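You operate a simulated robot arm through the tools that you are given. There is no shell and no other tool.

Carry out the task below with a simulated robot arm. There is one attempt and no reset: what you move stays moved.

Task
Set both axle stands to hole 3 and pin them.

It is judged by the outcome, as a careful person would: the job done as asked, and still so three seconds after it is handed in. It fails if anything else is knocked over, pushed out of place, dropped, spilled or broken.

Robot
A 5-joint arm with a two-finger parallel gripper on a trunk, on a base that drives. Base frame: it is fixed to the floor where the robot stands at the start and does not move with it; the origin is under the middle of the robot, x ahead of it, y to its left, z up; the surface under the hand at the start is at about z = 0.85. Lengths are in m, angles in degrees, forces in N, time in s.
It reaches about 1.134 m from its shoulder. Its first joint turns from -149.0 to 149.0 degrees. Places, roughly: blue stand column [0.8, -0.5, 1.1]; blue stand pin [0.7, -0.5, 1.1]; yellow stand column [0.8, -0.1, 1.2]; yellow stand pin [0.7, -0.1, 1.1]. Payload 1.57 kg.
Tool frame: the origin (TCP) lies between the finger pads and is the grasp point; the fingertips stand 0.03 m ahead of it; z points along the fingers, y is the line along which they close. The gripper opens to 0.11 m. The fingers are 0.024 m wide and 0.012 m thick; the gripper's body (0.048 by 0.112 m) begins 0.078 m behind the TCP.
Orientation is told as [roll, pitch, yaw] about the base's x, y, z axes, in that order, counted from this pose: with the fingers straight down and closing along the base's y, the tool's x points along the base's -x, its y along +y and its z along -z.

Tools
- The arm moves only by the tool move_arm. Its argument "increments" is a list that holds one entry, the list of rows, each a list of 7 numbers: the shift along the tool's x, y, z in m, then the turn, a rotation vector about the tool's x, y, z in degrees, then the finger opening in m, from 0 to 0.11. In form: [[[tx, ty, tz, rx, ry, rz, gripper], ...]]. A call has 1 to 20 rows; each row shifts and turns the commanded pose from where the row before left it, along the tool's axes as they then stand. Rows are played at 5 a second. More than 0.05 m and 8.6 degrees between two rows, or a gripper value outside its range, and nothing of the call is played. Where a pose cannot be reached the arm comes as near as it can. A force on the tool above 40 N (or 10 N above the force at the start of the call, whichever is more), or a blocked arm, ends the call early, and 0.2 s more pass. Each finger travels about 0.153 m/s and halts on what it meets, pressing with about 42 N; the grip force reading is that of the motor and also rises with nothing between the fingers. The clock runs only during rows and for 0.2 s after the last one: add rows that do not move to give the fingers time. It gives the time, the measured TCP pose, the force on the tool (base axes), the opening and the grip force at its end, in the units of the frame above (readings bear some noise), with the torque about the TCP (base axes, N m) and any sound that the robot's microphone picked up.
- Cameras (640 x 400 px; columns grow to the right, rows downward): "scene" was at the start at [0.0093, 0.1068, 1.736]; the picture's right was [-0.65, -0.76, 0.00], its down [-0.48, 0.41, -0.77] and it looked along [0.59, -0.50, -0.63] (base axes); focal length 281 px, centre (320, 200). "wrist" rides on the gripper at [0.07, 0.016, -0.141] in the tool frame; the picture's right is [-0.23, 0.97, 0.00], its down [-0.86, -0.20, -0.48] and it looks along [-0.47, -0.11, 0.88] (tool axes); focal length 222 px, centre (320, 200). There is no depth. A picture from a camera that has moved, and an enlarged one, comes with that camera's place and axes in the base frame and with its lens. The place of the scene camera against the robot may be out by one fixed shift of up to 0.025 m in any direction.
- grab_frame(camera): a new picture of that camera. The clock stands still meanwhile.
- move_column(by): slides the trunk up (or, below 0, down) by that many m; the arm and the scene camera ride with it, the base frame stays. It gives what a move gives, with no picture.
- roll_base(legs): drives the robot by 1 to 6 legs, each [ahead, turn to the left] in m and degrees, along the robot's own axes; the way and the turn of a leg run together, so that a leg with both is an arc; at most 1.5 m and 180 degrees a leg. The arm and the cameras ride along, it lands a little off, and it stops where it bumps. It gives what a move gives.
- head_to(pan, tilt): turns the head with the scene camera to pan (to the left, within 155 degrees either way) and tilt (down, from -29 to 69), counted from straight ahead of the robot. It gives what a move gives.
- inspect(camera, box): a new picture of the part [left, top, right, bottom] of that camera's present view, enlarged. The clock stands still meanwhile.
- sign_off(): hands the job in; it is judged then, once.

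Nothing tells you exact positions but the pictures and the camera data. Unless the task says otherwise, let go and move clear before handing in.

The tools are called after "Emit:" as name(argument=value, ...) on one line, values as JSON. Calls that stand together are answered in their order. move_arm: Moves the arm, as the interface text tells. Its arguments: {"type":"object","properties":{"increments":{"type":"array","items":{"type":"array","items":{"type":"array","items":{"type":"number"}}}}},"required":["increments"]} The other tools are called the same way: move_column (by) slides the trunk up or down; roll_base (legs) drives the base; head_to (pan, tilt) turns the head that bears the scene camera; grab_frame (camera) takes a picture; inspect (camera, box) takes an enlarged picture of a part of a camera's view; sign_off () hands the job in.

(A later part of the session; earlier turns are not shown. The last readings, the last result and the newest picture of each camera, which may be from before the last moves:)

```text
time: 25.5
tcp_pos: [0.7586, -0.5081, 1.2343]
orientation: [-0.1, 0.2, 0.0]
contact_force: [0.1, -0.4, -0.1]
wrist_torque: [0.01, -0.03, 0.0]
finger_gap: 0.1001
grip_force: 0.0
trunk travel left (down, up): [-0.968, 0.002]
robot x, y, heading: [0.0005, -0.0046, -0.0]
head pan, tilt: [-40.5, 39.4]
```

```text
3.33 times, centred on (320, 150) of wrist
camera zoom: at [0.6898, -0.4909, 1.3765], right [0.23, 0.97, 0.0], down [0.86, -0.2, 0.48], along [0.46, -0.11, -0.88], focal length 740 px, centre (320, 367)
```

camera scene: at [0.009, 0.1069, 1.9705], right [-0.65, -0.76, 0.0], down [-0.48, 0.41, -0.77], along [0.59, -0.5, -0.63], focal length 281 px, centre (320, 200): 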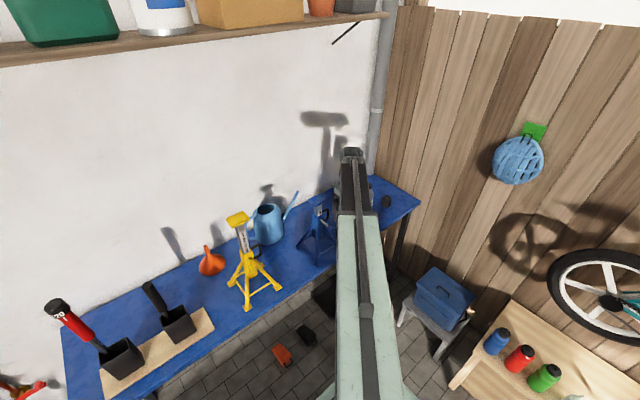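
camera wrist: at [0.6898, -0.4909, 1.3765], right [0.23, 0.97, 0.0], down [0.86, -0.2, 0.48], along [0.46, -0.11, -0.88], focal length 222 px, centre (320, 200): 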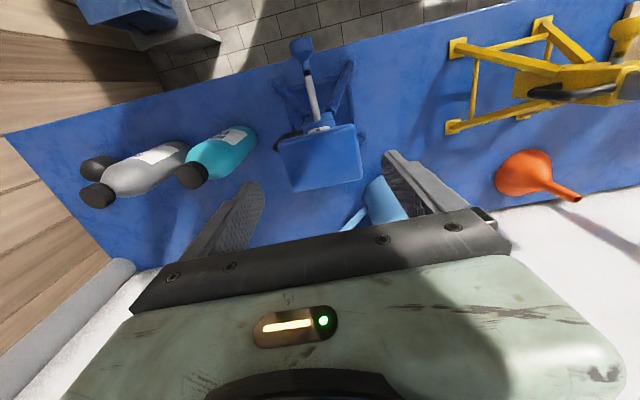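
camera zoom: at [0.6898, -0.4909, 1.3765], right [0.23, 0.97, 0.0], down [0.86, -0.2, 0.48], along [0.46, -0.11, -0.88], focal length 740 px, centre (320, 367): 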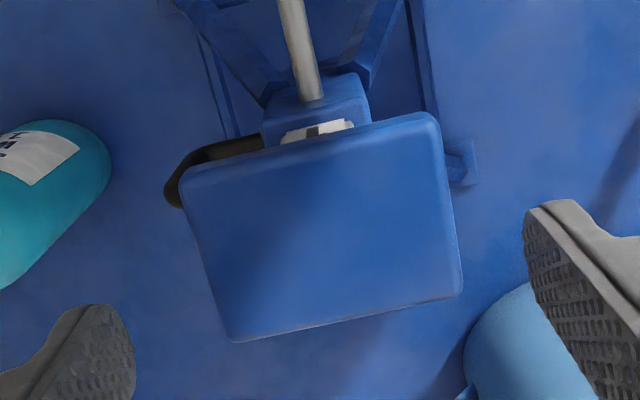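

The saddle is about 0.07 × 0.05 m, centred at (0.7555, -0.5045) with its top at z ≈ 1.172. I'll centre on it and lower the trunk so the fingers straddle the plate, then close.

Emit:
move_arm(increments=[[[0.003, 0.0036, 0, 0, 0, 0, 0.1], [0, 0, 0, 0, 0, 0, 0.1]]])

Emit:
move_column(by=-0.079)

Emit:
inspect(camera="wrist", box=[180, 100, 460, 275])

```text
time: 26.1
tcp_pos: [0.7576, -0.5029, 1.2336]
orientation: [0.0, 0.2, 0.0]
contact_force: [0.2, -0.4, -0.3]
wrist_torque: [0.01, 0.0, 0.02]
finger_gap: 0.0998
grip_force: 0.0
trunk travel left (down, up): [-0.968, 0.002]
robot x, y, heading: [-0.0009, -0.0047, -0.4]
head pan, tilt: [-40.5, 39.4]
```

```text
time: 27.2
tcp_pos: [0.7553, -0.5042, 1.1554]
orientation: [-0.1, 0.2, 0.0]
contact_force: [-0.5, -1.1, -1.0]
wrist_torque: [-0.01, -0.01, 0.02]
finger_gap: 0.1002
grip_force: 0.0
trunk travel left (down, up): [-0.889, 0.081]
robot x, y, heading: [-0.0023, -0.0026, -0.0]
head pan, tilt: [-40.5, 39.4]
```

```text
2.29 times, centred on (320, 188) of wrist
camera zoom: at [0.6868, -0.4865, 1.2973], right [0.23, 0.97, 0.0], down [0.86, -0.2, 0.48], along [0.46, -0.11, -0.88], focal length 508 px, centre (320, 229)
```

zoom: 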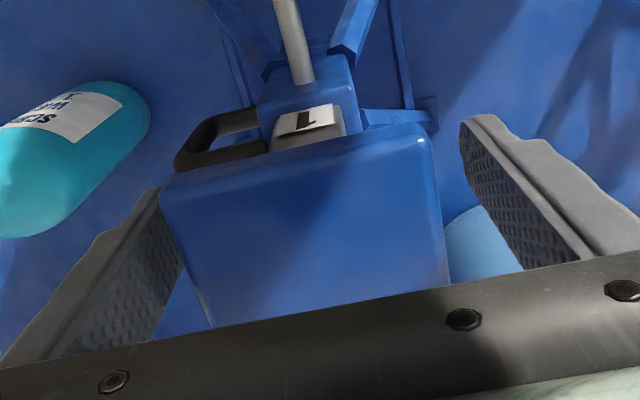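

The fingers straddle the plate evenly. Closing on it now; then I'll lift by 0.06 m, two holes at about 30 mm spacing from the labels.

Emit:
move_arm(increments=[[[0, 0, 0, 0, 0, 0, 0.085], [0, 0, 0, 0, 0, 0, 0.07], [0, 0, 0, 0, 0, 0, 0.06], [0, 0, 0, 0, 0, 0, 0.06], [0, 0, 0, 0, 0, 0, 0.06]]])

Emit:
inspect(camera="wrist", box=[180, 100, 460, 275])

```text
time: 28.4
tcp_pos: [0.7559, -0.5037, 1.1549]
orientation: [-0.1, 0.2, 0.0]
contact_force: [-1.4, -1.0, 0.5]
wrist_torque: [0.41, -0.43, -0.12]
finger_gap: 0.0719
grip_force: 41.6
trunk travel left (down, up): [-0.889, 0.081]
robot x, y, heading: [-0.0028, -0.0038, 0.1]
head pan, tilt: [-40.5, 39.4]
```

```text
2.29 times, centred on (320, 188) of wrist
camera zoom: at [0.687, -0.4868, 1.297], right [0.23, 0.97, 0.0], down [0.86, -0.2, 0.48], along [0.46, -0.11, -0.88], focal length 508 px, centre (320, 229)
```

zoom: 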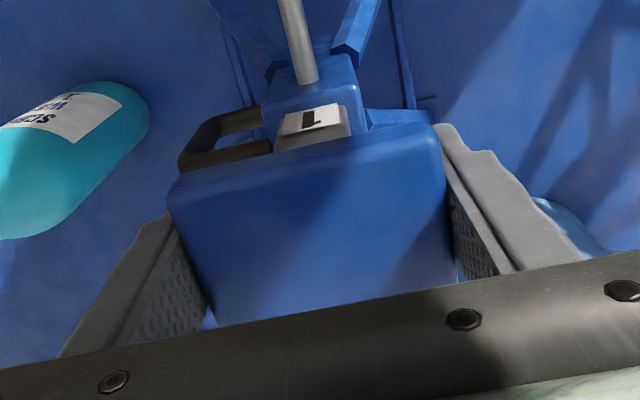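

The plate is gripped at 72 mm. I'll lift 2 cm first and check that only the column rises.

Emit:
move_column(by=0.02)

Emit:
inspect(camera="wrist", box=[180, 60, 460, 235])

```text
time: 29.1
tcp_pos: [0.7572, -0.5023, 1.1743]
orientation: [-0.1, 0.2, -0.1]
contact_force: [4.4, -1.9, 1.1]
wrist_torque: [0.8, 0.06, -0.2]
finger_gap: 0.0715
grip_force: 42.1
trunk travel left (down, up): [-0.909, 0.061]
robot x, y, heading: [0.004, -0.0046, -0.2]
head pan, tilt: [-40.5, 39.4]
```

```text
2.29 times, centred on (320, 148) of wrist
camera zoom: at [0.6874, -0.4866, 1.3174], right [0.23, 0.97, 0.0], down [0.86, -0.2, 0.48], along [0.46, -0.11, -0.88], focal length 508 px, centre (320, 320)
```

zoom: 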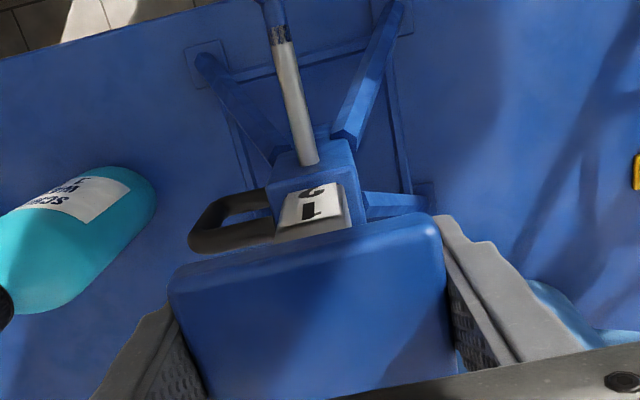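

The column is rising with "2" emerging, and the feet are still on the bench. Lifting the remaining 4 cm.

Emit:
move_column(by=0.04)

Emit:
grab_frame(camera="wrist")

Emit:
inspect(camera="wrist", box=[280, 90, 380, 160])

```text
time: 29.9
tcp_pos: [0.7566, -0.503, 1.2162]
orientation: [-0.1, 0.2, 0.0]
contact_force: [3.4, -2.1, 1.5]
wrist_torque: [0.7, 0.01, -0.15]
finger_gap: 0.0719
grip_force: 41.6
trunk travel left (down, up): [-0.949, 0.021]
robot x, y, heading: [0.0032, -0.0036, 0.3]
head pan, tilt: [-40.5, 39.4]
```

```text
taken
camera wrist: at [0.6873, -0.4867, 1.3573], right [0.23, 0.97, 0.0], down [0.86, -0.2, 0.48], along [0.46, -0.11, -0.88], focal length 222 px, centre (320, 200)
```

wrist: 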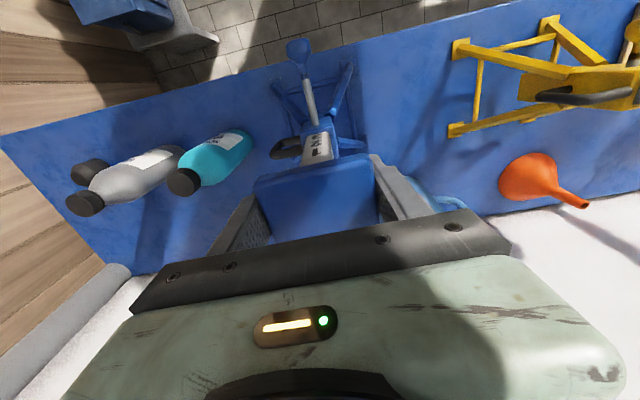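

```text
5.71 times, centred on (330, 125) of wrist
camera zoom: at [0.6873, -0.4867, 1.3573], right [0.23, 0.97, 0.0], down [0.86, -0.2, 0.48], along [0.46, -0.11, -0.88], focal length 1269 px, centre (263, 629)
```

zoom: 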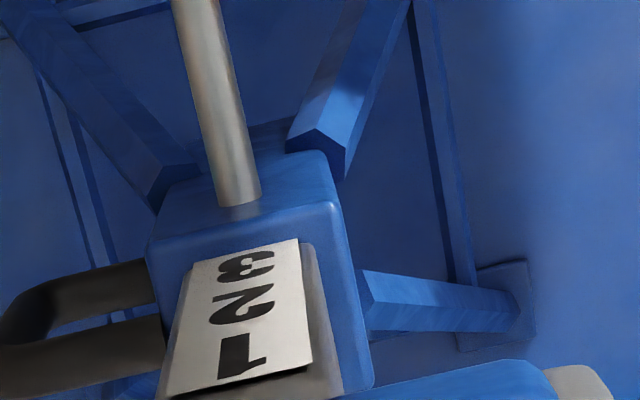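

The labels 1-2-3 are visible with 3 just above the rim. I'll open the fingers slightly and check whether the column holds.

Emit:
move_arm(increments=[[[0, 0, 0, 0, 0, 0, 0.075], [0, 0, 0, 0, 0, 0, 0.08], [0, 0, 0, 0, 0, 0, 0.08]]])

Emit:
inspect(camera="wrist", box=[280, 90, 380, 160])

Emit:
grab_frame(camera="wrist")

```text
time: 30.8
tcp_pos: [0.7572, -0.5028, 1.2149]
orientation: [-0.2, 0.2, 0.1]
contact_force: [-0.4, 0.5, -0.5]
wrist_torque: [-0.01, -0.02, -0.03]
finger_gap: 0.0802
grip_force: 0.1
trunk travel left (down, up): [-0.949, 0.021]
robot x, y, heading: [0.0006, -0.0029, -0.0]
head pan, tilt: [-40.5, 39.4]
```

```text
5.71 times, centred on (330, 125) of wrist
camera zoom: at [0.687, -0.4865, 1.3572], right [0.23, 0.97, 0.0], down [0.86, -0.2, 0.48], along [0.46, -0.11, -0.88], focal length 1269 px, centre (263, 629)
```

zoom: 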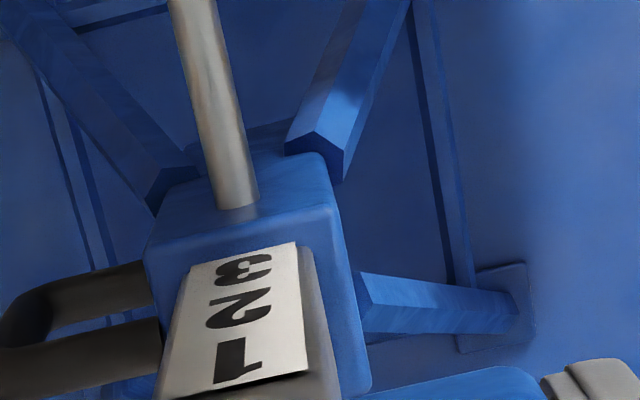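

```text
taken
camera wrist: at [0.687, -0.4865, 1.3572], right [0.23, 0.97, 0.0], down [0.86, -0.2, 0.48], along [0.46, -0.11, -0.88], focal length 222 px, centre (320, 200)
```

wrist: 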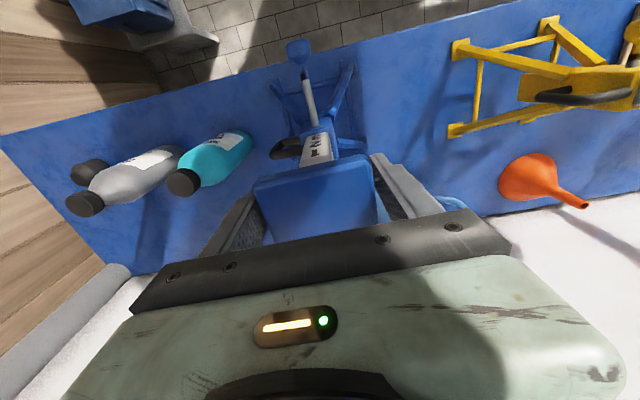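

The column holds by friction. I'll open wide, slide back along -x clear of the saddle, and check the label height from the scene camera.

Emit:
move_arm(increments=[[[0, 0, 0, 0, 0, 0, 0.1], [0, 0, 0, 0, 0, 0, 0.11], [0.02, 0, 0, 0, 0, 0, 0.11], [0.04, 0, 0, 0, 0, 0, 0.11], [0.04, 0, 0, 0, 0, 0, 0.11], [0.04, 0, 0, 0, 0, 0, 0.11], [0.04, 0, 0, 0, 0, 0, 0.11], [0, 0, 0, 0, 0, 0, 0.11]]])

Emit:
grab_frame(camera="scene")

Emit:
inspect(camera="scene", box=[295, 180, 345, 230])

```text
time: 32.5
tcp_pos: [0.577, -0.5041, 1.2148]
orientation: [-0.1, 0.1, 0.0]
contact_force: [-0.4, 0.8, -0.4]
wrist_torque: [-0.01, 0.0, -0.03]
finger_gap: 0.1102
grip_force: 0.0
trunk travel left (down, up): [-0.949, 0.021]
robot x, y, heading: [-0.0001, -0.0034, -0.2]
head pan, tilt: [-40.5, 39.4]
```

```text
taken
camera scene: at [0.0097, 0.1067, 1.9515], right [-0.65, -0.76, 0.0], down [-0.48, 0.41, -0.77], along [0.59, -0.5, -0.63], focal length 281 px, centre (320, 200)
```

scene: 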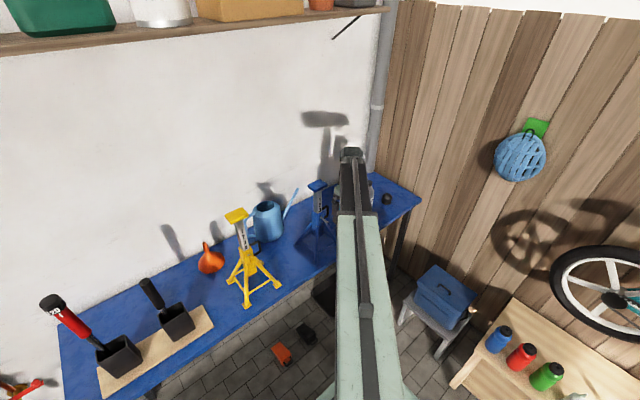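

```text
8.00 times, centred on (320, 205) of scene
camera zoom: at [0.0097, 0.1067, 1.9515], right [-0.65, -0.76, 0.0], down [-0.48, 0.41, -0.77], along [0.59, -0.5, -0.63], focal length 2246 px, centre (320, 160)
```

zoom: 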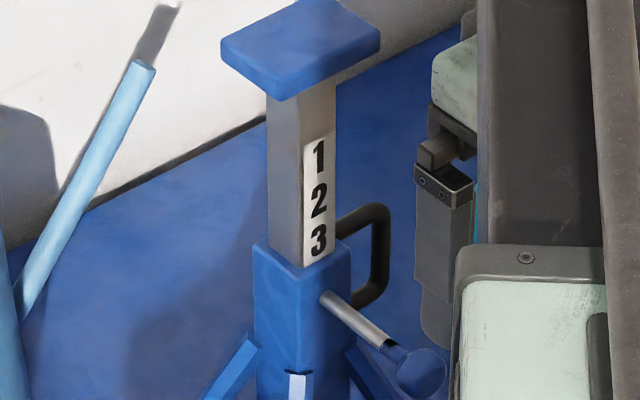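

The blue column now shows "3" just above the rim. I'll zoom tightly to compare with how "1" sat before.

Emit:
inspect(camera="scene", box=[304, 200, 336, 220])

Emit:
inspect(camera="wrist", box=[260, 120, 420, 240])

```text
16.00 times, centred on (320, 210) of scene
camera zoom: at [0.0097, 0.1067, 1.9515], right [-0.65, -0.76, 0.0], down [-0.48, 0.41, -0.77], along [0.59, -0.5, -0.63], focal length 4492 px, centre (320, 40)
```

zoom: 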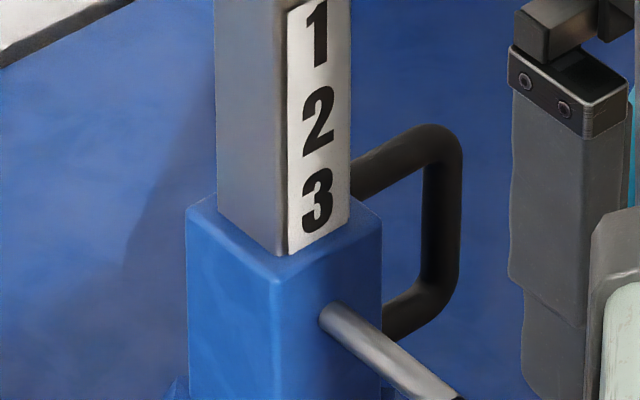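

```text
3.33 times, centred on (340, 180) of wrist
camera zoom: at [0.5081, -0.4878, 1.3572], right [0.23, 0.97, 0.0], down [0.86, -0.2, 0.48], along [0.46, -0.11, -0.88], focal length 740 px, centre (253, 267)
```

zoom: 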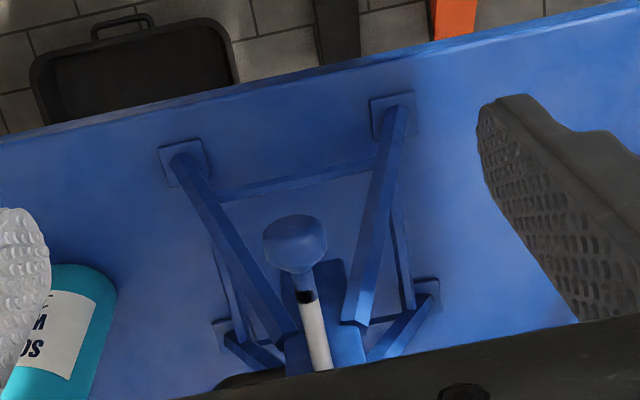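

Emit:
inspect(camera="scene", box=[314, 206, 326, 214])

Emit:
inspect(camera="scene", box=[236, 238, 252, 252])

Emit:
inspect(camera="scene", box=[225, 205, 265, 255])

```text
16.00 times, centred on (320, 210) of scene
camera zoom: at [0.0097, 0.1067, 1.9515], right [-0.65, -0.76, 0.0], down [-0.48, 0.41, -0.77], along [0.59, -0.5, -0.63], focal length 4492 px, centre (320, 40)
```

zoom: 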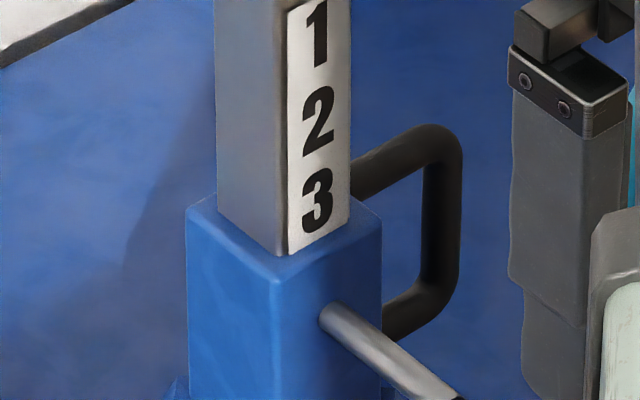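

```text
16.00 times, centred on (244, 245) of scene
camera zoom: at [0.0097, 0.1067, 1.9515], right [-0.65, -0.76, 0.0], down [-0.48, 0.41, -0.77], along [0.59, -0.5, -0.63], focal length 4492 px, centre (1536, -520)
```

zoom: 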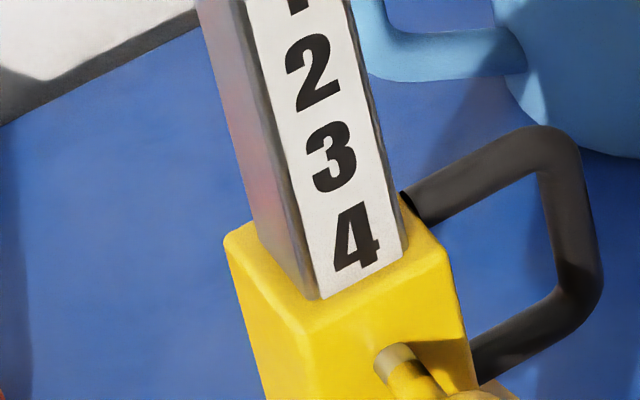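

```text
8.00 times, centred on (245, 230) of scene
camera zoom: at [0.0097, 0.1067, 1.9515], right [-0.65, -0.76, 0.0], down [-0.48, 0.41, -0.77], along [0.59, -0.5, -0.63], focal length 2246 px, centre (920, -40)
```

zoom: 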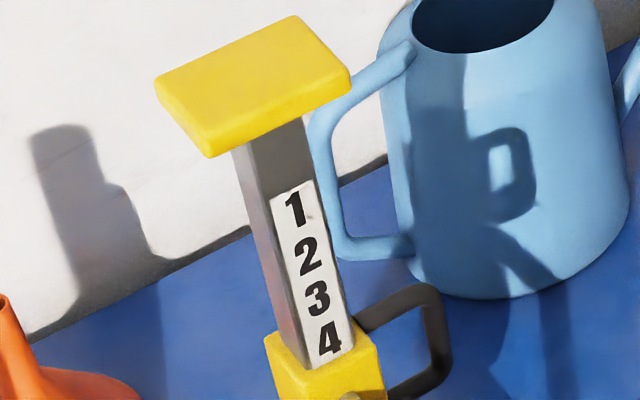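

"3" sits at or within about 2 mm of the correct height. I'll tilt back to 30°, lower, and look at the knob before pushing the pin in.

Emit:
move_arm(increments=[[[0, 0, 0, 4.5, -6, 0, 0.06], [0, 0, 0, 4.5, -6, 0, 0.06], [0, 0, 0, 4.5, -6, 0, 0.06], [0, 0, 0, 4.5, -6, 0, 0.06], [0, 0, 0, 0, 0, 0, 0.06]]])

Emit:
move_column(by=-0.182)

Emit:
inspect(camera="wrist", box=[240, 110, 420, 240])

Emit:
inspect(camera="scene", box=[295, 120, 345, 170])

```text
time: 33.8
tcp_pos: [0.5759, -0.5041, 1.2469]
orientation: [-19.3, -23.6, 4.0]
contact_force: [0.5, -0.5, 0.3]
wrist_torque: [-0.01, -0.01, 0.0]
finger_gap: 0.06
grip_force: 0.0
out of reach, approached as far as the arm can: row 2, 3, 4
trunk travel left (down, up): [-0.949, 0.021]
robot x, y, heading: [0.0015, -0.0028, 0.0]
head pan, tilt: [-40.5, 39.4]
```

```text
time: 35.8
tcp_pos: [0.5759, -0.5034, 1.0647]
orientation: [-19.2, -23.5, 4.0]
contact_force: [-0.2, -0.3, -0.7]
wrist_torque: [-0.03, -0.01, 0.01]
finger_gap: 0.0603
grip_force: 0.1
trunk travel left (down, up): [-0.767, 0.203]
robot x, y, heading: [-0.0, -0.0045, -0.1]
head pan, tilt: [-40.5, 39.4]
```

```text
3.08 times, centred on (330, 175) of wrist
camera zoom: at [0.457, -0.4495, 1.1554], right [0.27, 0.94, -0.2], down [0.58, 0.01, 0.81], along [0.77, -0.34, -0.54], focal length 684 px, centre (289, 277)
```

zoom: 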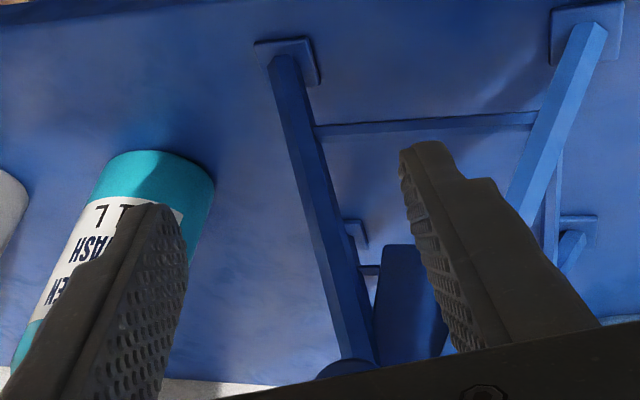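

```text
8.00 times, centred on (320, 145) of scene
camera zoom: at [0.0092, 0.1068, 1.7695], right [-0.65, -0.76, 0.0], down [-0.48, 0.41, -0.77], along [0.59, -0.5, -0.63], focal length 2246 px, centre (320, 640)
```

zoom: 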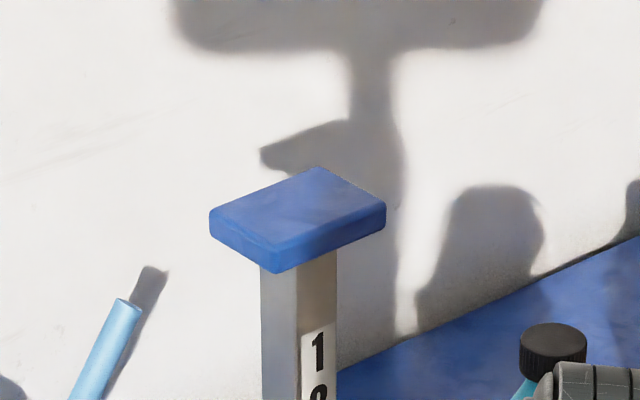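

The knob is just beyond the fingers, hidden by the palm in this view. I'll move +x so that it enters between the open fingers.

Emit:
move_arm(increments=[[[-0.0142, 0.0005, 0.0064, 0, 0, 0, 0.06], [-0.0142, 0.0005, 0.0064, 0, 0, 0, 0.06], [-0.0142, 0.0005, 0.0064, 0, 0, 0, 0.06], [-0.0142, 0.0005, 0.0064, 0, 0, 0, 0.06], [-0.0142, 0.0005, 0.0064, 0, 0, 0, 0.06], [0, 0, 0, 0, 0, 0, 0.06]]])

Emit:
inspect(camera="wrist", box=[240, 110, 420, 240])

```text
time: 37.2
tcp_pos: [0.6547, -0.505, 1.0642]
orientation: [-19.2, -23.3, 4.0]
contact_force: [0.2, -0.1, -0.5]
wrist_torque: [-0.01, 0.0, -0.01]
finger_gap: 0.06
grip_force: 0.0
trunk travel left (down, up): [-0.767, 0.203]
robot x, y, heading: [0.0006, -0.0041, 0.0]
head pan, tilt: [-40.5, 39.4]
```

```text
3.08 times, centred on (330, 175) of wrist
camera zoom: at [0.5355, -0.4519, 1.1554], right [0.27, 0.94, -0.2], down [0.58, 0.01, 0.81], along [0.77, -0.34, -0.54], focal length 684 px, centre (289, 277)
```

zoom: 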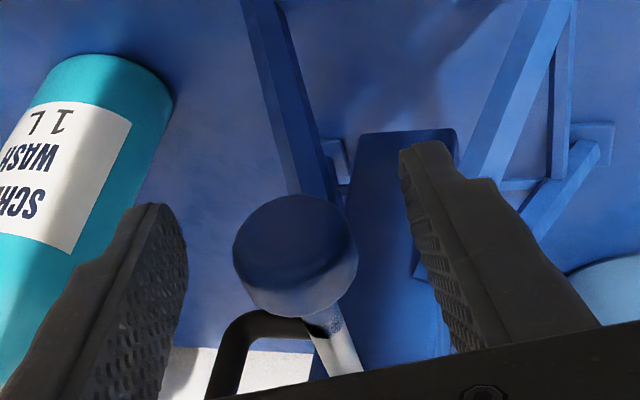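

The knob is between the fingers. I'll grip it and push +x by 12 mm to see whether it enters the column.

Emit:
move_arm(increments=[[[0, 0, 0, 0, 0, 0, 0.04], [0, 0, 0, 0, 0, 0, 0.02], [0, 0, 0, 0, 0, 0, 0.02], [-0.00366, 0.00026, 0.0016, 0, 0, 0, 0.02], [-0.00366, 0.00026, 0.0016, 0, 0, 0, 0.02], [-0.00366, 0.00026, 0.0016, 0, 0, 0, 0.02]]])

Emit:
inspect(camera="wrist", box=[240, 110, 420, 240])

Emit:
inspect(camera="scene", box=[270, 130, 380, 240])

```text
time: 38.6
tcp_pos: [0.667, -0.5048, 1.0655]
orientation: [-19.1, -23.3, 4.0]
contact_force: [-0.7, 1.9, -0.4]
wrist_torque: [0.03, -0.09, -0.03]
finger_gap: 0.0263
grip_force: 37.5
trunk travel left (down, up): [-0.767, 0.203]
robot x, y, heading: [-0.0017, -0.0023, 0.0]
head pan, tilt: [-40.5, 39.4]
```

```text
3.08 times, centred on (330, 175) of wrist
camera zoom: at [0.5477, -0.452, 1.1553], right [0.27, 0.94, -0.2], down [0.58, 0.01, 0.81], along [0.77, -0.34, -0.54], focal length 684 px, centre (289, 277)
```

zoom: 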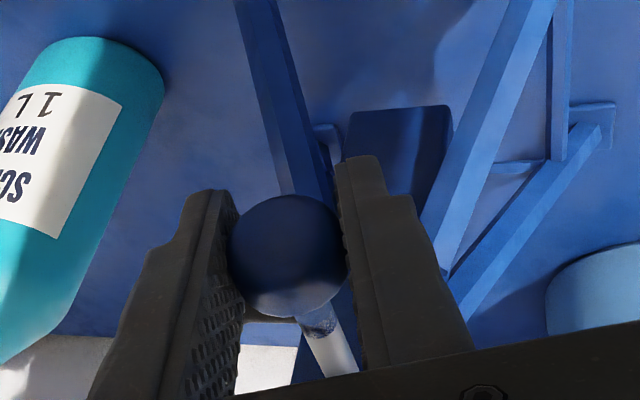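

```text
3.64 times, centred on (325, 185) of scene
camera zoom: at [0.0096, 0.1068, 1.7695], right [-0.65, -0.76, 0.0], down [-0.48, 0.41, -0.77], along [0.59, -0.5, -0.63], focal length 1021 px, centre (302, 254)
```

zoom: 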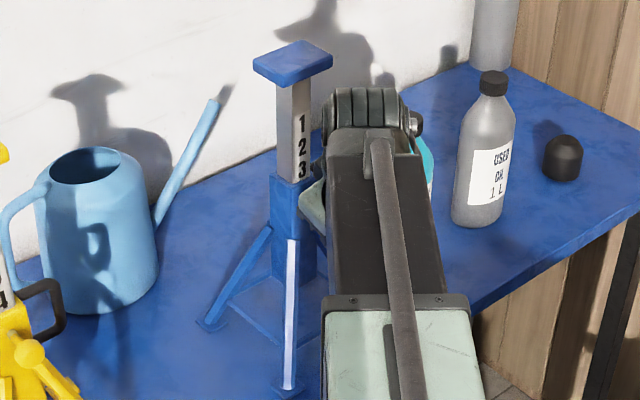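

No resistance so far and the stand hasn't moved. I'll push on in small steps.

Emit:
move_arm(increments=[[[-0.00366, 0.00026, 0.0016, 0, 0, 0, 0.02], [-0.00366, 0.00026, 0.0016, 0, 0, 0, 0.02], [-0.00366, 0.00026, 0.0016, 0, 0, 0, 0.02], [-0.00366, 0.00026, 0.0016, 0, 0, 0, 0.02]]])

Emit:
inspect(camera="scene", box=[270, 130, 380, 240])

Emit:
inspect(camera="wrist", box=[240, 110, 420, 240])

```text
time: 39.6
tcp_pos: [0.6818, -0.5056, 1.0651]
orientation: [-19.0, -23.3, 4.0]
contact_force: [-1.0, 2.9, 0.2]
wrist_torque: [0.0, -0.11, -0.04]
finger_gap: 0.0267
grip_force: 37.5
trunk travel left (down, up): [-0.767, 0.203]
robot x, y, heading: [-0.0013, -0.0058, -0.2]
head pan, tilt: [-40.5, 39.4]
```

```text
3.64 times, centred on (325, 185) of scene
camera zoom: at [0.0095, 0.1069, 1.7695], right [-0.65, -0.76, 0.0], down [-0.48, 0.41, -0.77], along [0.59, -0.5, -0.63], focal length 1021 px, centre (302, 254)
```

zoom: 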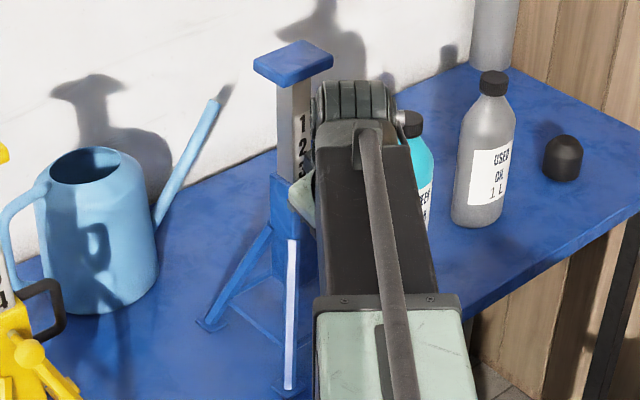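

```text
3.08 times, centred on (330, 175) of wrist
camera zoom: at [0.5638, -0.4524, 1.1554], right [0.27, 0.94, -0.2], down [0.58, 0.01, 0.81], along [0.77, -0.34, -0.54], focal length 684 px, centre (289, 277)
```

zoom: 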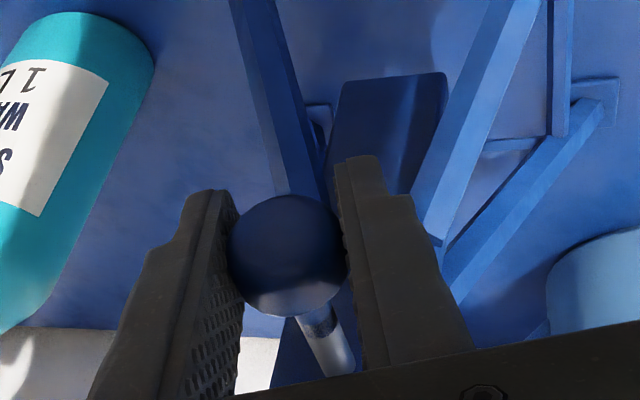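

28 mm in without the stand moving, so the pin is entering the column. Pushing the remaining ~22 mm.

Emit:
move_arm(increments=[[[-0.00366, 0.00026, 0.0016, 0, 0, 0, 0.02], [-0.00366, 0.00026, 0.0016, 0, 0, 0, 0.02], [-0.00366, 0.00026, 0.0016, 0, 0, 0, 0.02], [-0.00366, 0.00026, 0.0016, 0, 0, 0, 0.02], [-0.00366, 0.00026, 0.0016, 0, 0, 0, 0.02]]])

Emit:
inspect(camera="scene", box=[270, 130, 380, 240])

Emit:
inspect(camera="wrist", box=[240, 110, 420, 240])

```text
time: 40.8
tcp_pos: [0.7022, -0.5044, 1.0649]
orientation: [-19.1, -23.4, 4.0]
contact_force: [-3.3, 0.5, 0.4]
wrist_torque: [-0.08, -0.08, -0.03]
finger_gap: 0.0266
grip_force: 37.6
trunk travel left (down, up): [-0.767, 0.203]
robot x, y, heading: [-0.0035, -0.0011, -0.2]
head pan, tilt: [-40.5, 39.4]
```

```text
3.64 times, centred on (325, 185) of scene
camera zoom: at [0.0091, 0.1066, 1.7695], right [-0.65, -0.76, 0.0], down [-0.48, 0.41, -0.77], along [0.59, -0.5, -0.63], focal length 1021 px, centre (302, 254)
```

zoom: 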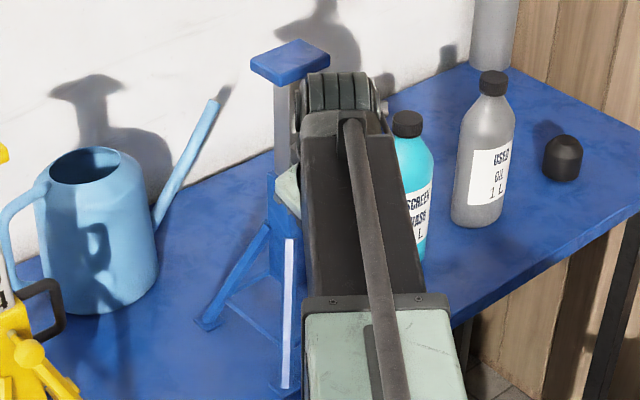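

```text
3.08 times, centred on (330, 175) of wrist
camera zoom: at [0.5836, -0.4514, 1.1553], right [0.27, 0.94, -0.2], down [0.58, 0.01, 0.81], along [0.77, -0.34, -0.54], focal length 684 px, centre (289, 277)
```

zoom: 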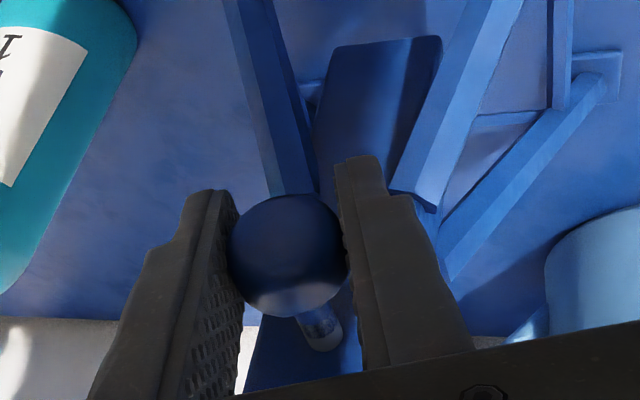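

The pin is nearly seated and has begun to press on the stand. I'll push slowly another 14 mm, which seats it fully and returns the stand to its original place.

Emit:
move_arm(increments=[[[-0.00274, 0.0002, 0.0012, 0, 0, 0, 0.02], [-0.00274, 0.0002, 0.0012, 0, 0, 0, 0.02], [-0.00274, 0.0002, 0.0012, 0, 0, 0, 0.02], [-0.00274, 0.0002, 0.0012, 0, 0, 0, 0.02], [0, 0, 0, 0, 0, 0, 0.02]]])

Emit:
inspect(camera="scene", box=[270, 130, 380, 240])

Emit:
inspect(camera="wrist", box=[240, 110, 420, 240])

```text
time: 42.0
tcp_pos: [0.7144, -0.5043, 1.0656]
orientation: [-19.2, -23.4, 4.1]
contact_force: [-4.7, 0.1, 0.1]
wrist_torque: [0.03, -0.1, -0.03]
finger_gap: 0.0267
grip_force: 37.7
trunk travel left (down, up): [-0.767, 0.203]
robot x, y, heading: [-0.0031, -0.0018, -0.0]
head pan, tilt: [-40.5, 39.4]
```

```text
3.64 times, centred on (325, 185) of scene
camera zoom: at [0.0089, 0.1065, 1.7695], right [-0.65, -0.76, 0.0], down [-0.48, 0.41, -0.77], along [0.59, -0.5, -0.63], focal length 1021 px, centre (302, 254)
```

zoom: 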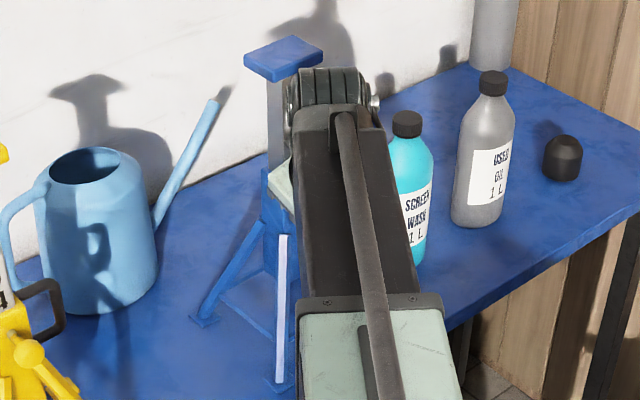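

```text
3.08 times, centred on (330, 175) of wrist
camera zoom: at [0.5951, -0.4517, 1.1555], right [0.27, 0.94, -0.2], down [0.58, 0.01, 0.81], along [0.77, -0.34, -0.54], focal length 684 px, centre (289, 277)
```

zoom: 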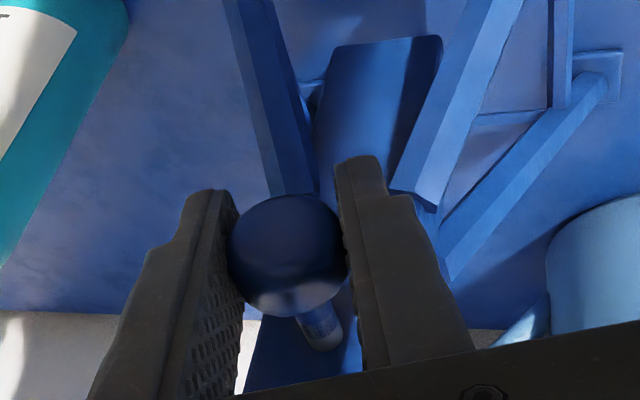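

The stand is back where it began. I'll release, back off, and verify the pin is fully seated.

Emit:
move_arm(increments=[[[0, 0, 0, 0, 0, 0, 0.035], [0, 0, 0, 0, 0, 0, 0.06], [0, 0, 0, 0, 0, 0, 0.07], [0.0183, -0.0013, -0.008, 0, 0, 0, 0.07], [0.0274, -0.0019, -0.0119, 0, 0, 0, 0.07], [0.0274, -0.0019, -0.0119, 0, 0, 0, 0.07], [0.0274, -0.0019, -0.0119, 0, 0, 0, 0.07], [0.0274, -0.0019, -0.0119, 0, 0, 0, 0.07], [0, 0, 0, 0, 0, 0, 0.07]]])

Emit:
grab_frame(camera="scene")

Emit:
inspect(camera="scene", box=[295, 135, 345, 185])

Emit:
inspect(camera="scene", box=[306, 162, 338, 182])

```text
time: 44.0
tcp_pos: [0.5743, -0.5051, 1.0644]
orientation: [-19.2, -23.3, 4.0]
contact_force: [-0.2, 0.6, -0.6]
wrist_torque: [-0.01, -0.01, -0.01]
finger_gap: 0.07
grip_force: 0.0
trunk travel left (down, up): [-0.767, 0.203]
robot x, y, heading: [-0.0012, -0.0057, 0.0]
head pan, tilt: [-40.5, 39.4]
```

```text
taken
camera scene: at [0.0091, 0.1067, 1.7695], right [-0.65, -0.76, 0.0], down [-0.48, 0.41, -0.77], along [0.59, -0.5, -0.63], focal length 281 px, centre (320, 200)
```

scene: 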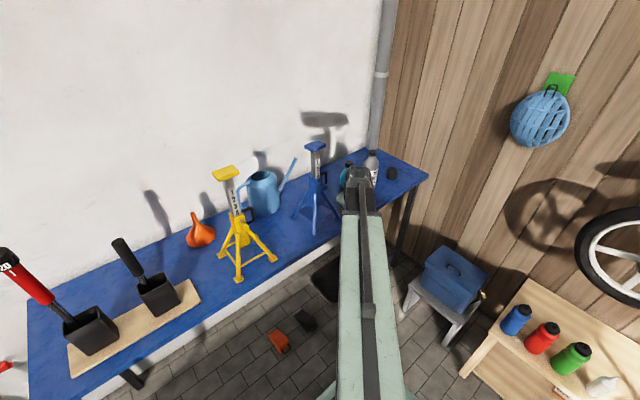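

```text
8.00 times, centred on (320, 160) of scene
camera zoom: at [0.0091, 0.1067, 1.7695], right [-0.65, -0.76, 0.0], down [-0.48, 0.41, -0.77], along [0.59, -0.5, -0.63], focal length 2246 px, centre (320, 520)
```

zoom: 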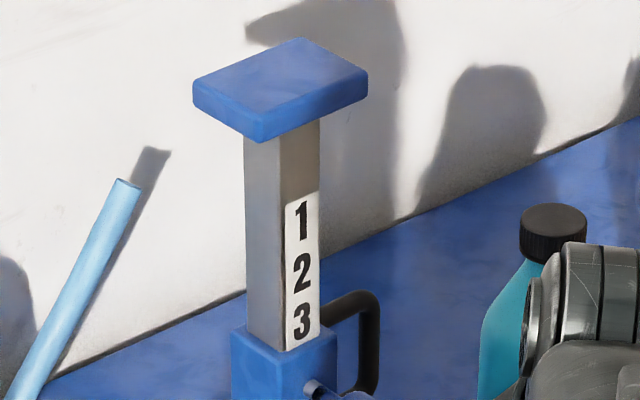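

```text
16.00 times, centred on (322, 172) of scene
camera zoom: at [0.0091, 0.1067, 1.7695], right [-0.65, -0.76, 0.0], down [-0.48, 0.41, -0.77], along [0.59, -0.5, -0.63], focal length 4492 px, centre (288, 648)
```

zoom: 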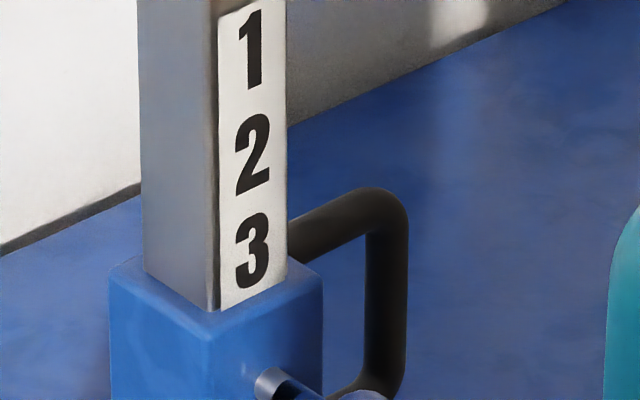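

Emit:
inspect(camera="scene", box=[304, 174, 336, 194])

Emit:
inspect(camera="scene", box=[210, 160, 274, 210])

```text
16.00 times, centred on (320, 184) of scene
camera zoom: at [0.0091, 0.1067, 1.7695], right [-0.65, -0.76, 0.0], down [-0.48, 0.41, -0.77], along [0.59, -0.5, -0.63], focal length 4492 px, centre (320, 456)
```

zoom: 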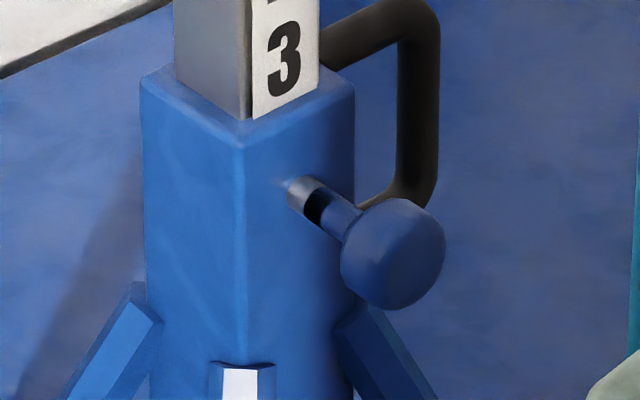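

```text
8.00 times, centred on (242, 185) of scene
camera zoom: at [0.0091, 0.1067, 1.7695], right [-0.65, -0.76, 0.0], down [-0.48, 0.41, -0.77], along [0.59, -0.5, -0.63], focal length 2246 px, centre (944, 320)
```

zoom: 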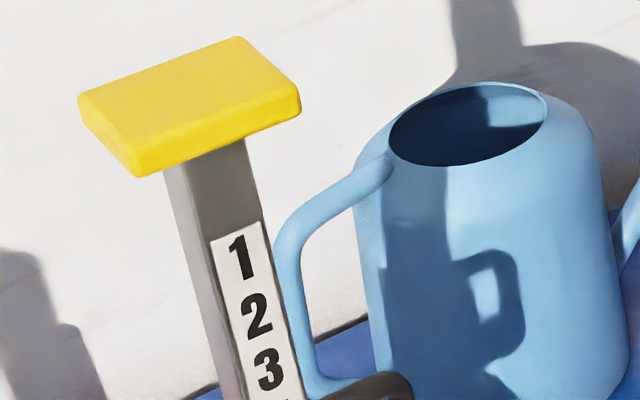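

Blue is done: 3 sits at the rim and the knob is at the same distance from the socket as before. For the yellow pin I need more room, since the arm cannot retract far enough, so I'll look behind the robot before backing up.

Emit:
head_to(pan=150, tilt=40)

Emit:
grab_frame(camera="scene")

Emit:
head_to(pan=-150, tilt=40)

Emit:
grab_frame(camera="scene")

```text
time: 46.8
tcp_pos: [0.5749, -0.5058, 1.0653]
orientation: [-19.2, -23.4, 4.0]
contact_force: [0.2, -0.7, -0.1]
wrist_torque: [0.0, -0.03, 0.01]
finger_gap: 0.0701
grip_force: 0.1
trunk travel left (down, up): [-0.767, 0.203]
robot x, y, heading: [-0.0006, -0.0017, 0.1]
head pan, tilt: [150.0, 40.0]
```

```text
taken
camera scene: at [-0.1294, 0.2047, 1.7686], right [0.5, 0.87, 0.0], down [0.56, -0.32, -0.77], along [-0.66, 0.38, -0.64], focal length 281 px, centre (320, 200)
```

scene: 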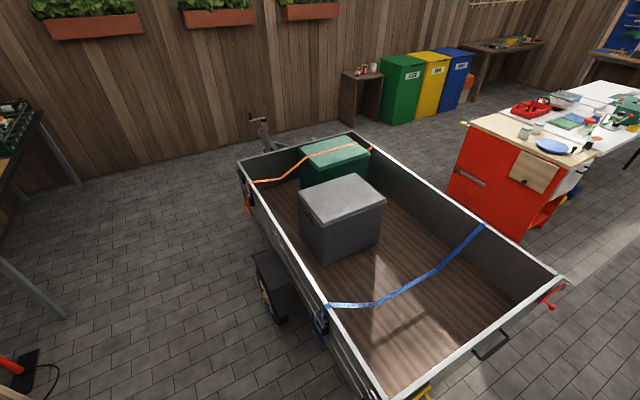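

```text
time: 50.9
tcp_pos: [0.574, -0.5045, 1.0654]
orientation: [-19.1, -23.5, 4.0]
contact_force: [-0.6, -0.5, -0.2]
wrist_torque: [0.0, 0.03, 0.0]
finger_gap: 0.0697
grip_force: 0.3
trunk travel left (down, up): [-0.767, 0.203]
robot x, y, heading: [-0.0023, -0.0037, -0.1]
head pan, tilt: [-150.0, 40.0]
```

```text
taken
camera scene: at [-0.1293, 0.1196, 1.7686], right [-0.5, 0.87, 0.0], down [0.56, 0.32, -0.77], along [-0.66, -0.38, -0.64], focal length 281 px, centre (320, 200)
```

scene: 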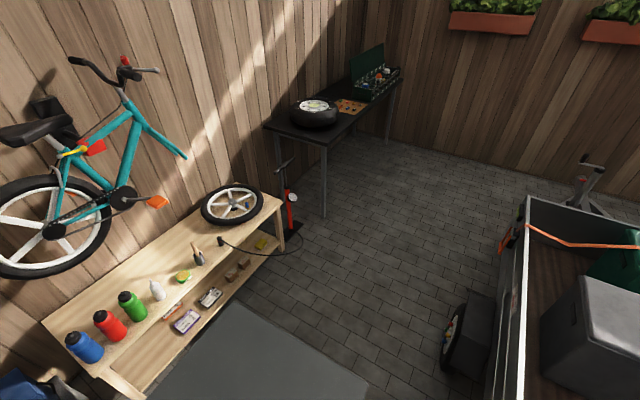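

A trailer stands to the left behind (side at y ≈ 0.57), and a grey slab shows at the right rear. I'll look straight down behind to see whether it is part of the robot.

Emit:
head_to(pan=-150, tilt=69)

Emit:
grab_frame(camera="scene")

Emit:
head_to(pan=150, tilt=69)

Emit:
grab_frame(camera="scene")

```text
time: 51.8
tcp_pos: [0.575, -0.5053, 1.0654]
orientation: [-19.2, -23.5, 4.0]
contact_force: [0.5, 0.0, 0.0]
wrist_torque: [0.02, 0.01, 0.02]
finger_gap: 0.0701
grip_force: 0.0
trunk travel left (down, up): [-0.767, 0.203]
robot x, y, heading: [-0.0014, -0.0027, -0.1]
head pan, tilt: [-150.0, 68.8]
```

```text
taken
camera scene: at [-0.1042, 0.1342, 1.7325], right [-0.5, 0.87, 0.0], down [0.81, 0.47, -0.36], along [-0.31, -0.18, -0.93], focal length 281 px, centre (320, 200)
```

scene: 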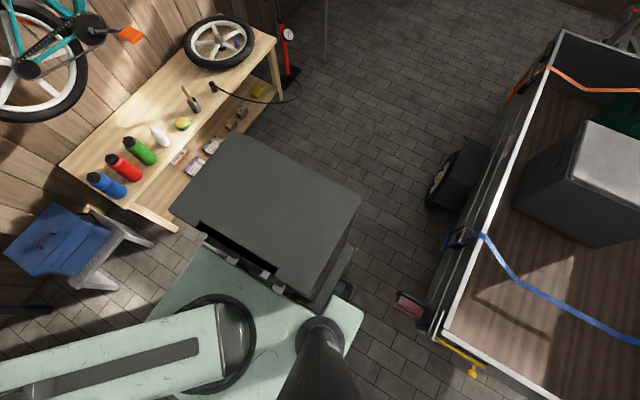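

```text
time: 55.9
tcp_pos: [0.5755, -0.5062, 1.0639]
orientation: [-19.1, -23.4, 4.0]
contact_force: [0.2, -0.5, -0.8]
wrist_torque: [0.01, -0.04, 0.0]
finger_gap: 0.0699
grip_force: 0.1
trunk travel left (down, up): [-0.767, 0.203]
robot x, y, heading: [-0.0008, -0.0058, -0.0]
head pan, tilt: [150.0, 68.8]
```

```text
taken
camera scene: at [-0.1042, 0.1901, 1.7325], right [0.5, 0.87, 0.0], down [0.81, -0.47, -0.36], along [-0.31, 0.18, -0.93], focal length 281 px, centre (320, 200)
```

scene: 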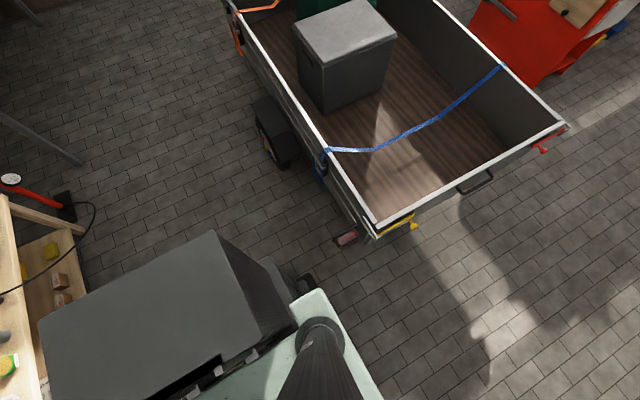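

The slab is the robot's own rear housing, and the floor behind is clear. I'll back up 0.25 m straight and turn the head back to the bench.

Emit:
roll_base(legs=[[-0.25, 0]])

Emit:
head_to(pan=-25, tilt=35)

Emit:
grab_frame(camera="scene")

```text
time: 57.7
tcp_pos: [0.3212, -0.5045, 1.0651]
orientation: [-19.2, -23.4, 4.1]
contact_force: [0.1, -1.0, -0.6]
wrist_torque: [0.0, 0.0, 0.06]
finger_gap: 0.0703
grip_force: 0.1
trunk travel left (down, up): [-0.767, 0.203]
robot x, y, heading: [-0.2539, -0.0071, 0.3]
head pan, tilt: [150.0, 68.8]
```

```text
time: 60.4
tcp_pos: [0.3223, -0.5036, 1.0649]
orientation: [-19.1, -23.4, 4.2]
contact_force: [-0.5, 0.7, -0.6]
wrist_torque: [0.01, -0.02, 0.0]
finger_gap: 0.07
grip_force: 0.0
trunk travel left (down, up): [-0.767, 0.203]
robot x, y, heading: [-0.255, -0.0059, -0.1]
head pan, tilt: [-25.0, 35.0]
```

```text
taken
camera scene: at [-0.2295, 0.1249, 1.7761], right [-0.42, -0.91, 0.0], down [-0.52, 0.24, -0.82], along [0.74, -0.34, -0.57], focal length 281 px, centre (320, 200)
```

scene: 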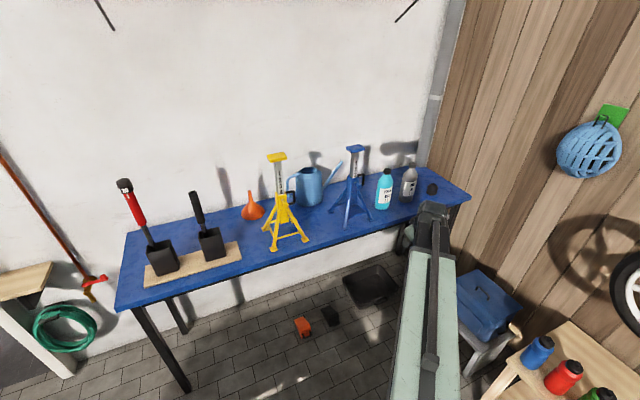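

Clear view of both stands now. I'll zoom on the yellow one and re-check the blue.

Emit:
inspect(camera="scene", box=[260, 145, 320, 255])

Emit:
inspect(camera="scene", box=[265, 180, 305, 220])

Emit:
inspect(camera="scene", box=[330, 140, 380, 230])

```text
3.64 times, centred on (290, 200) of scene
camera zoom: at [-0.2295, 0.1249, 1.7761], right [-0.42, -0.91, 0.0], down [-0.52, 0.24, -0.82], along [0.74, -0.34, -0.57], focal length 1021 px, centre (429, 200)
```

zoom: 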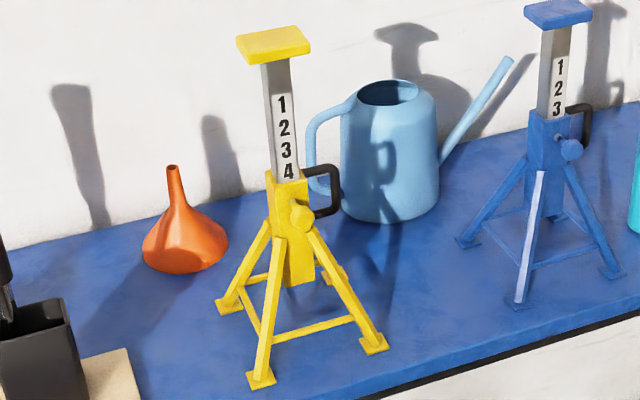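

```text
10.00 times, centred on (285, 200) of scene
camera zoom: at [-0.2295, 0.1249, 1.7761], right [-0.42, -0.91, 0.0], down [-0.52, 0.24, -0.82], along [0.74, -0.34, -0.57], focal length 2808 px, centre (670, 200)
```

zoom: 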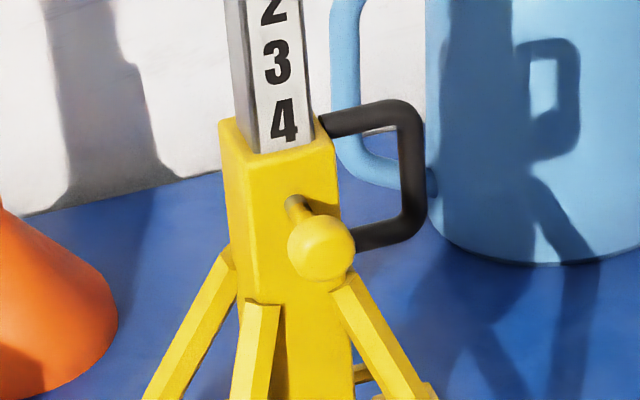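

```text
4.44 times, centred on (355, 185) of scene
camera zoom: at [-0.2295, 0.1249, 1.7761], right [-0.42, -0.91, 0.0], down [-0.52, 0.24, -0.82], along [0.74, -0.34, -0.57], focal length 1248 px, centre (164, 267)
```

zoom: 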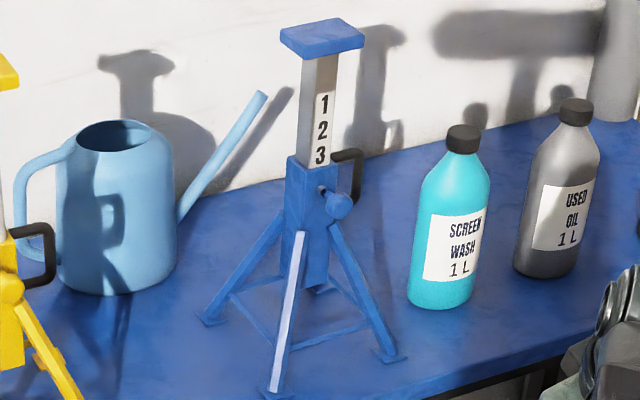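

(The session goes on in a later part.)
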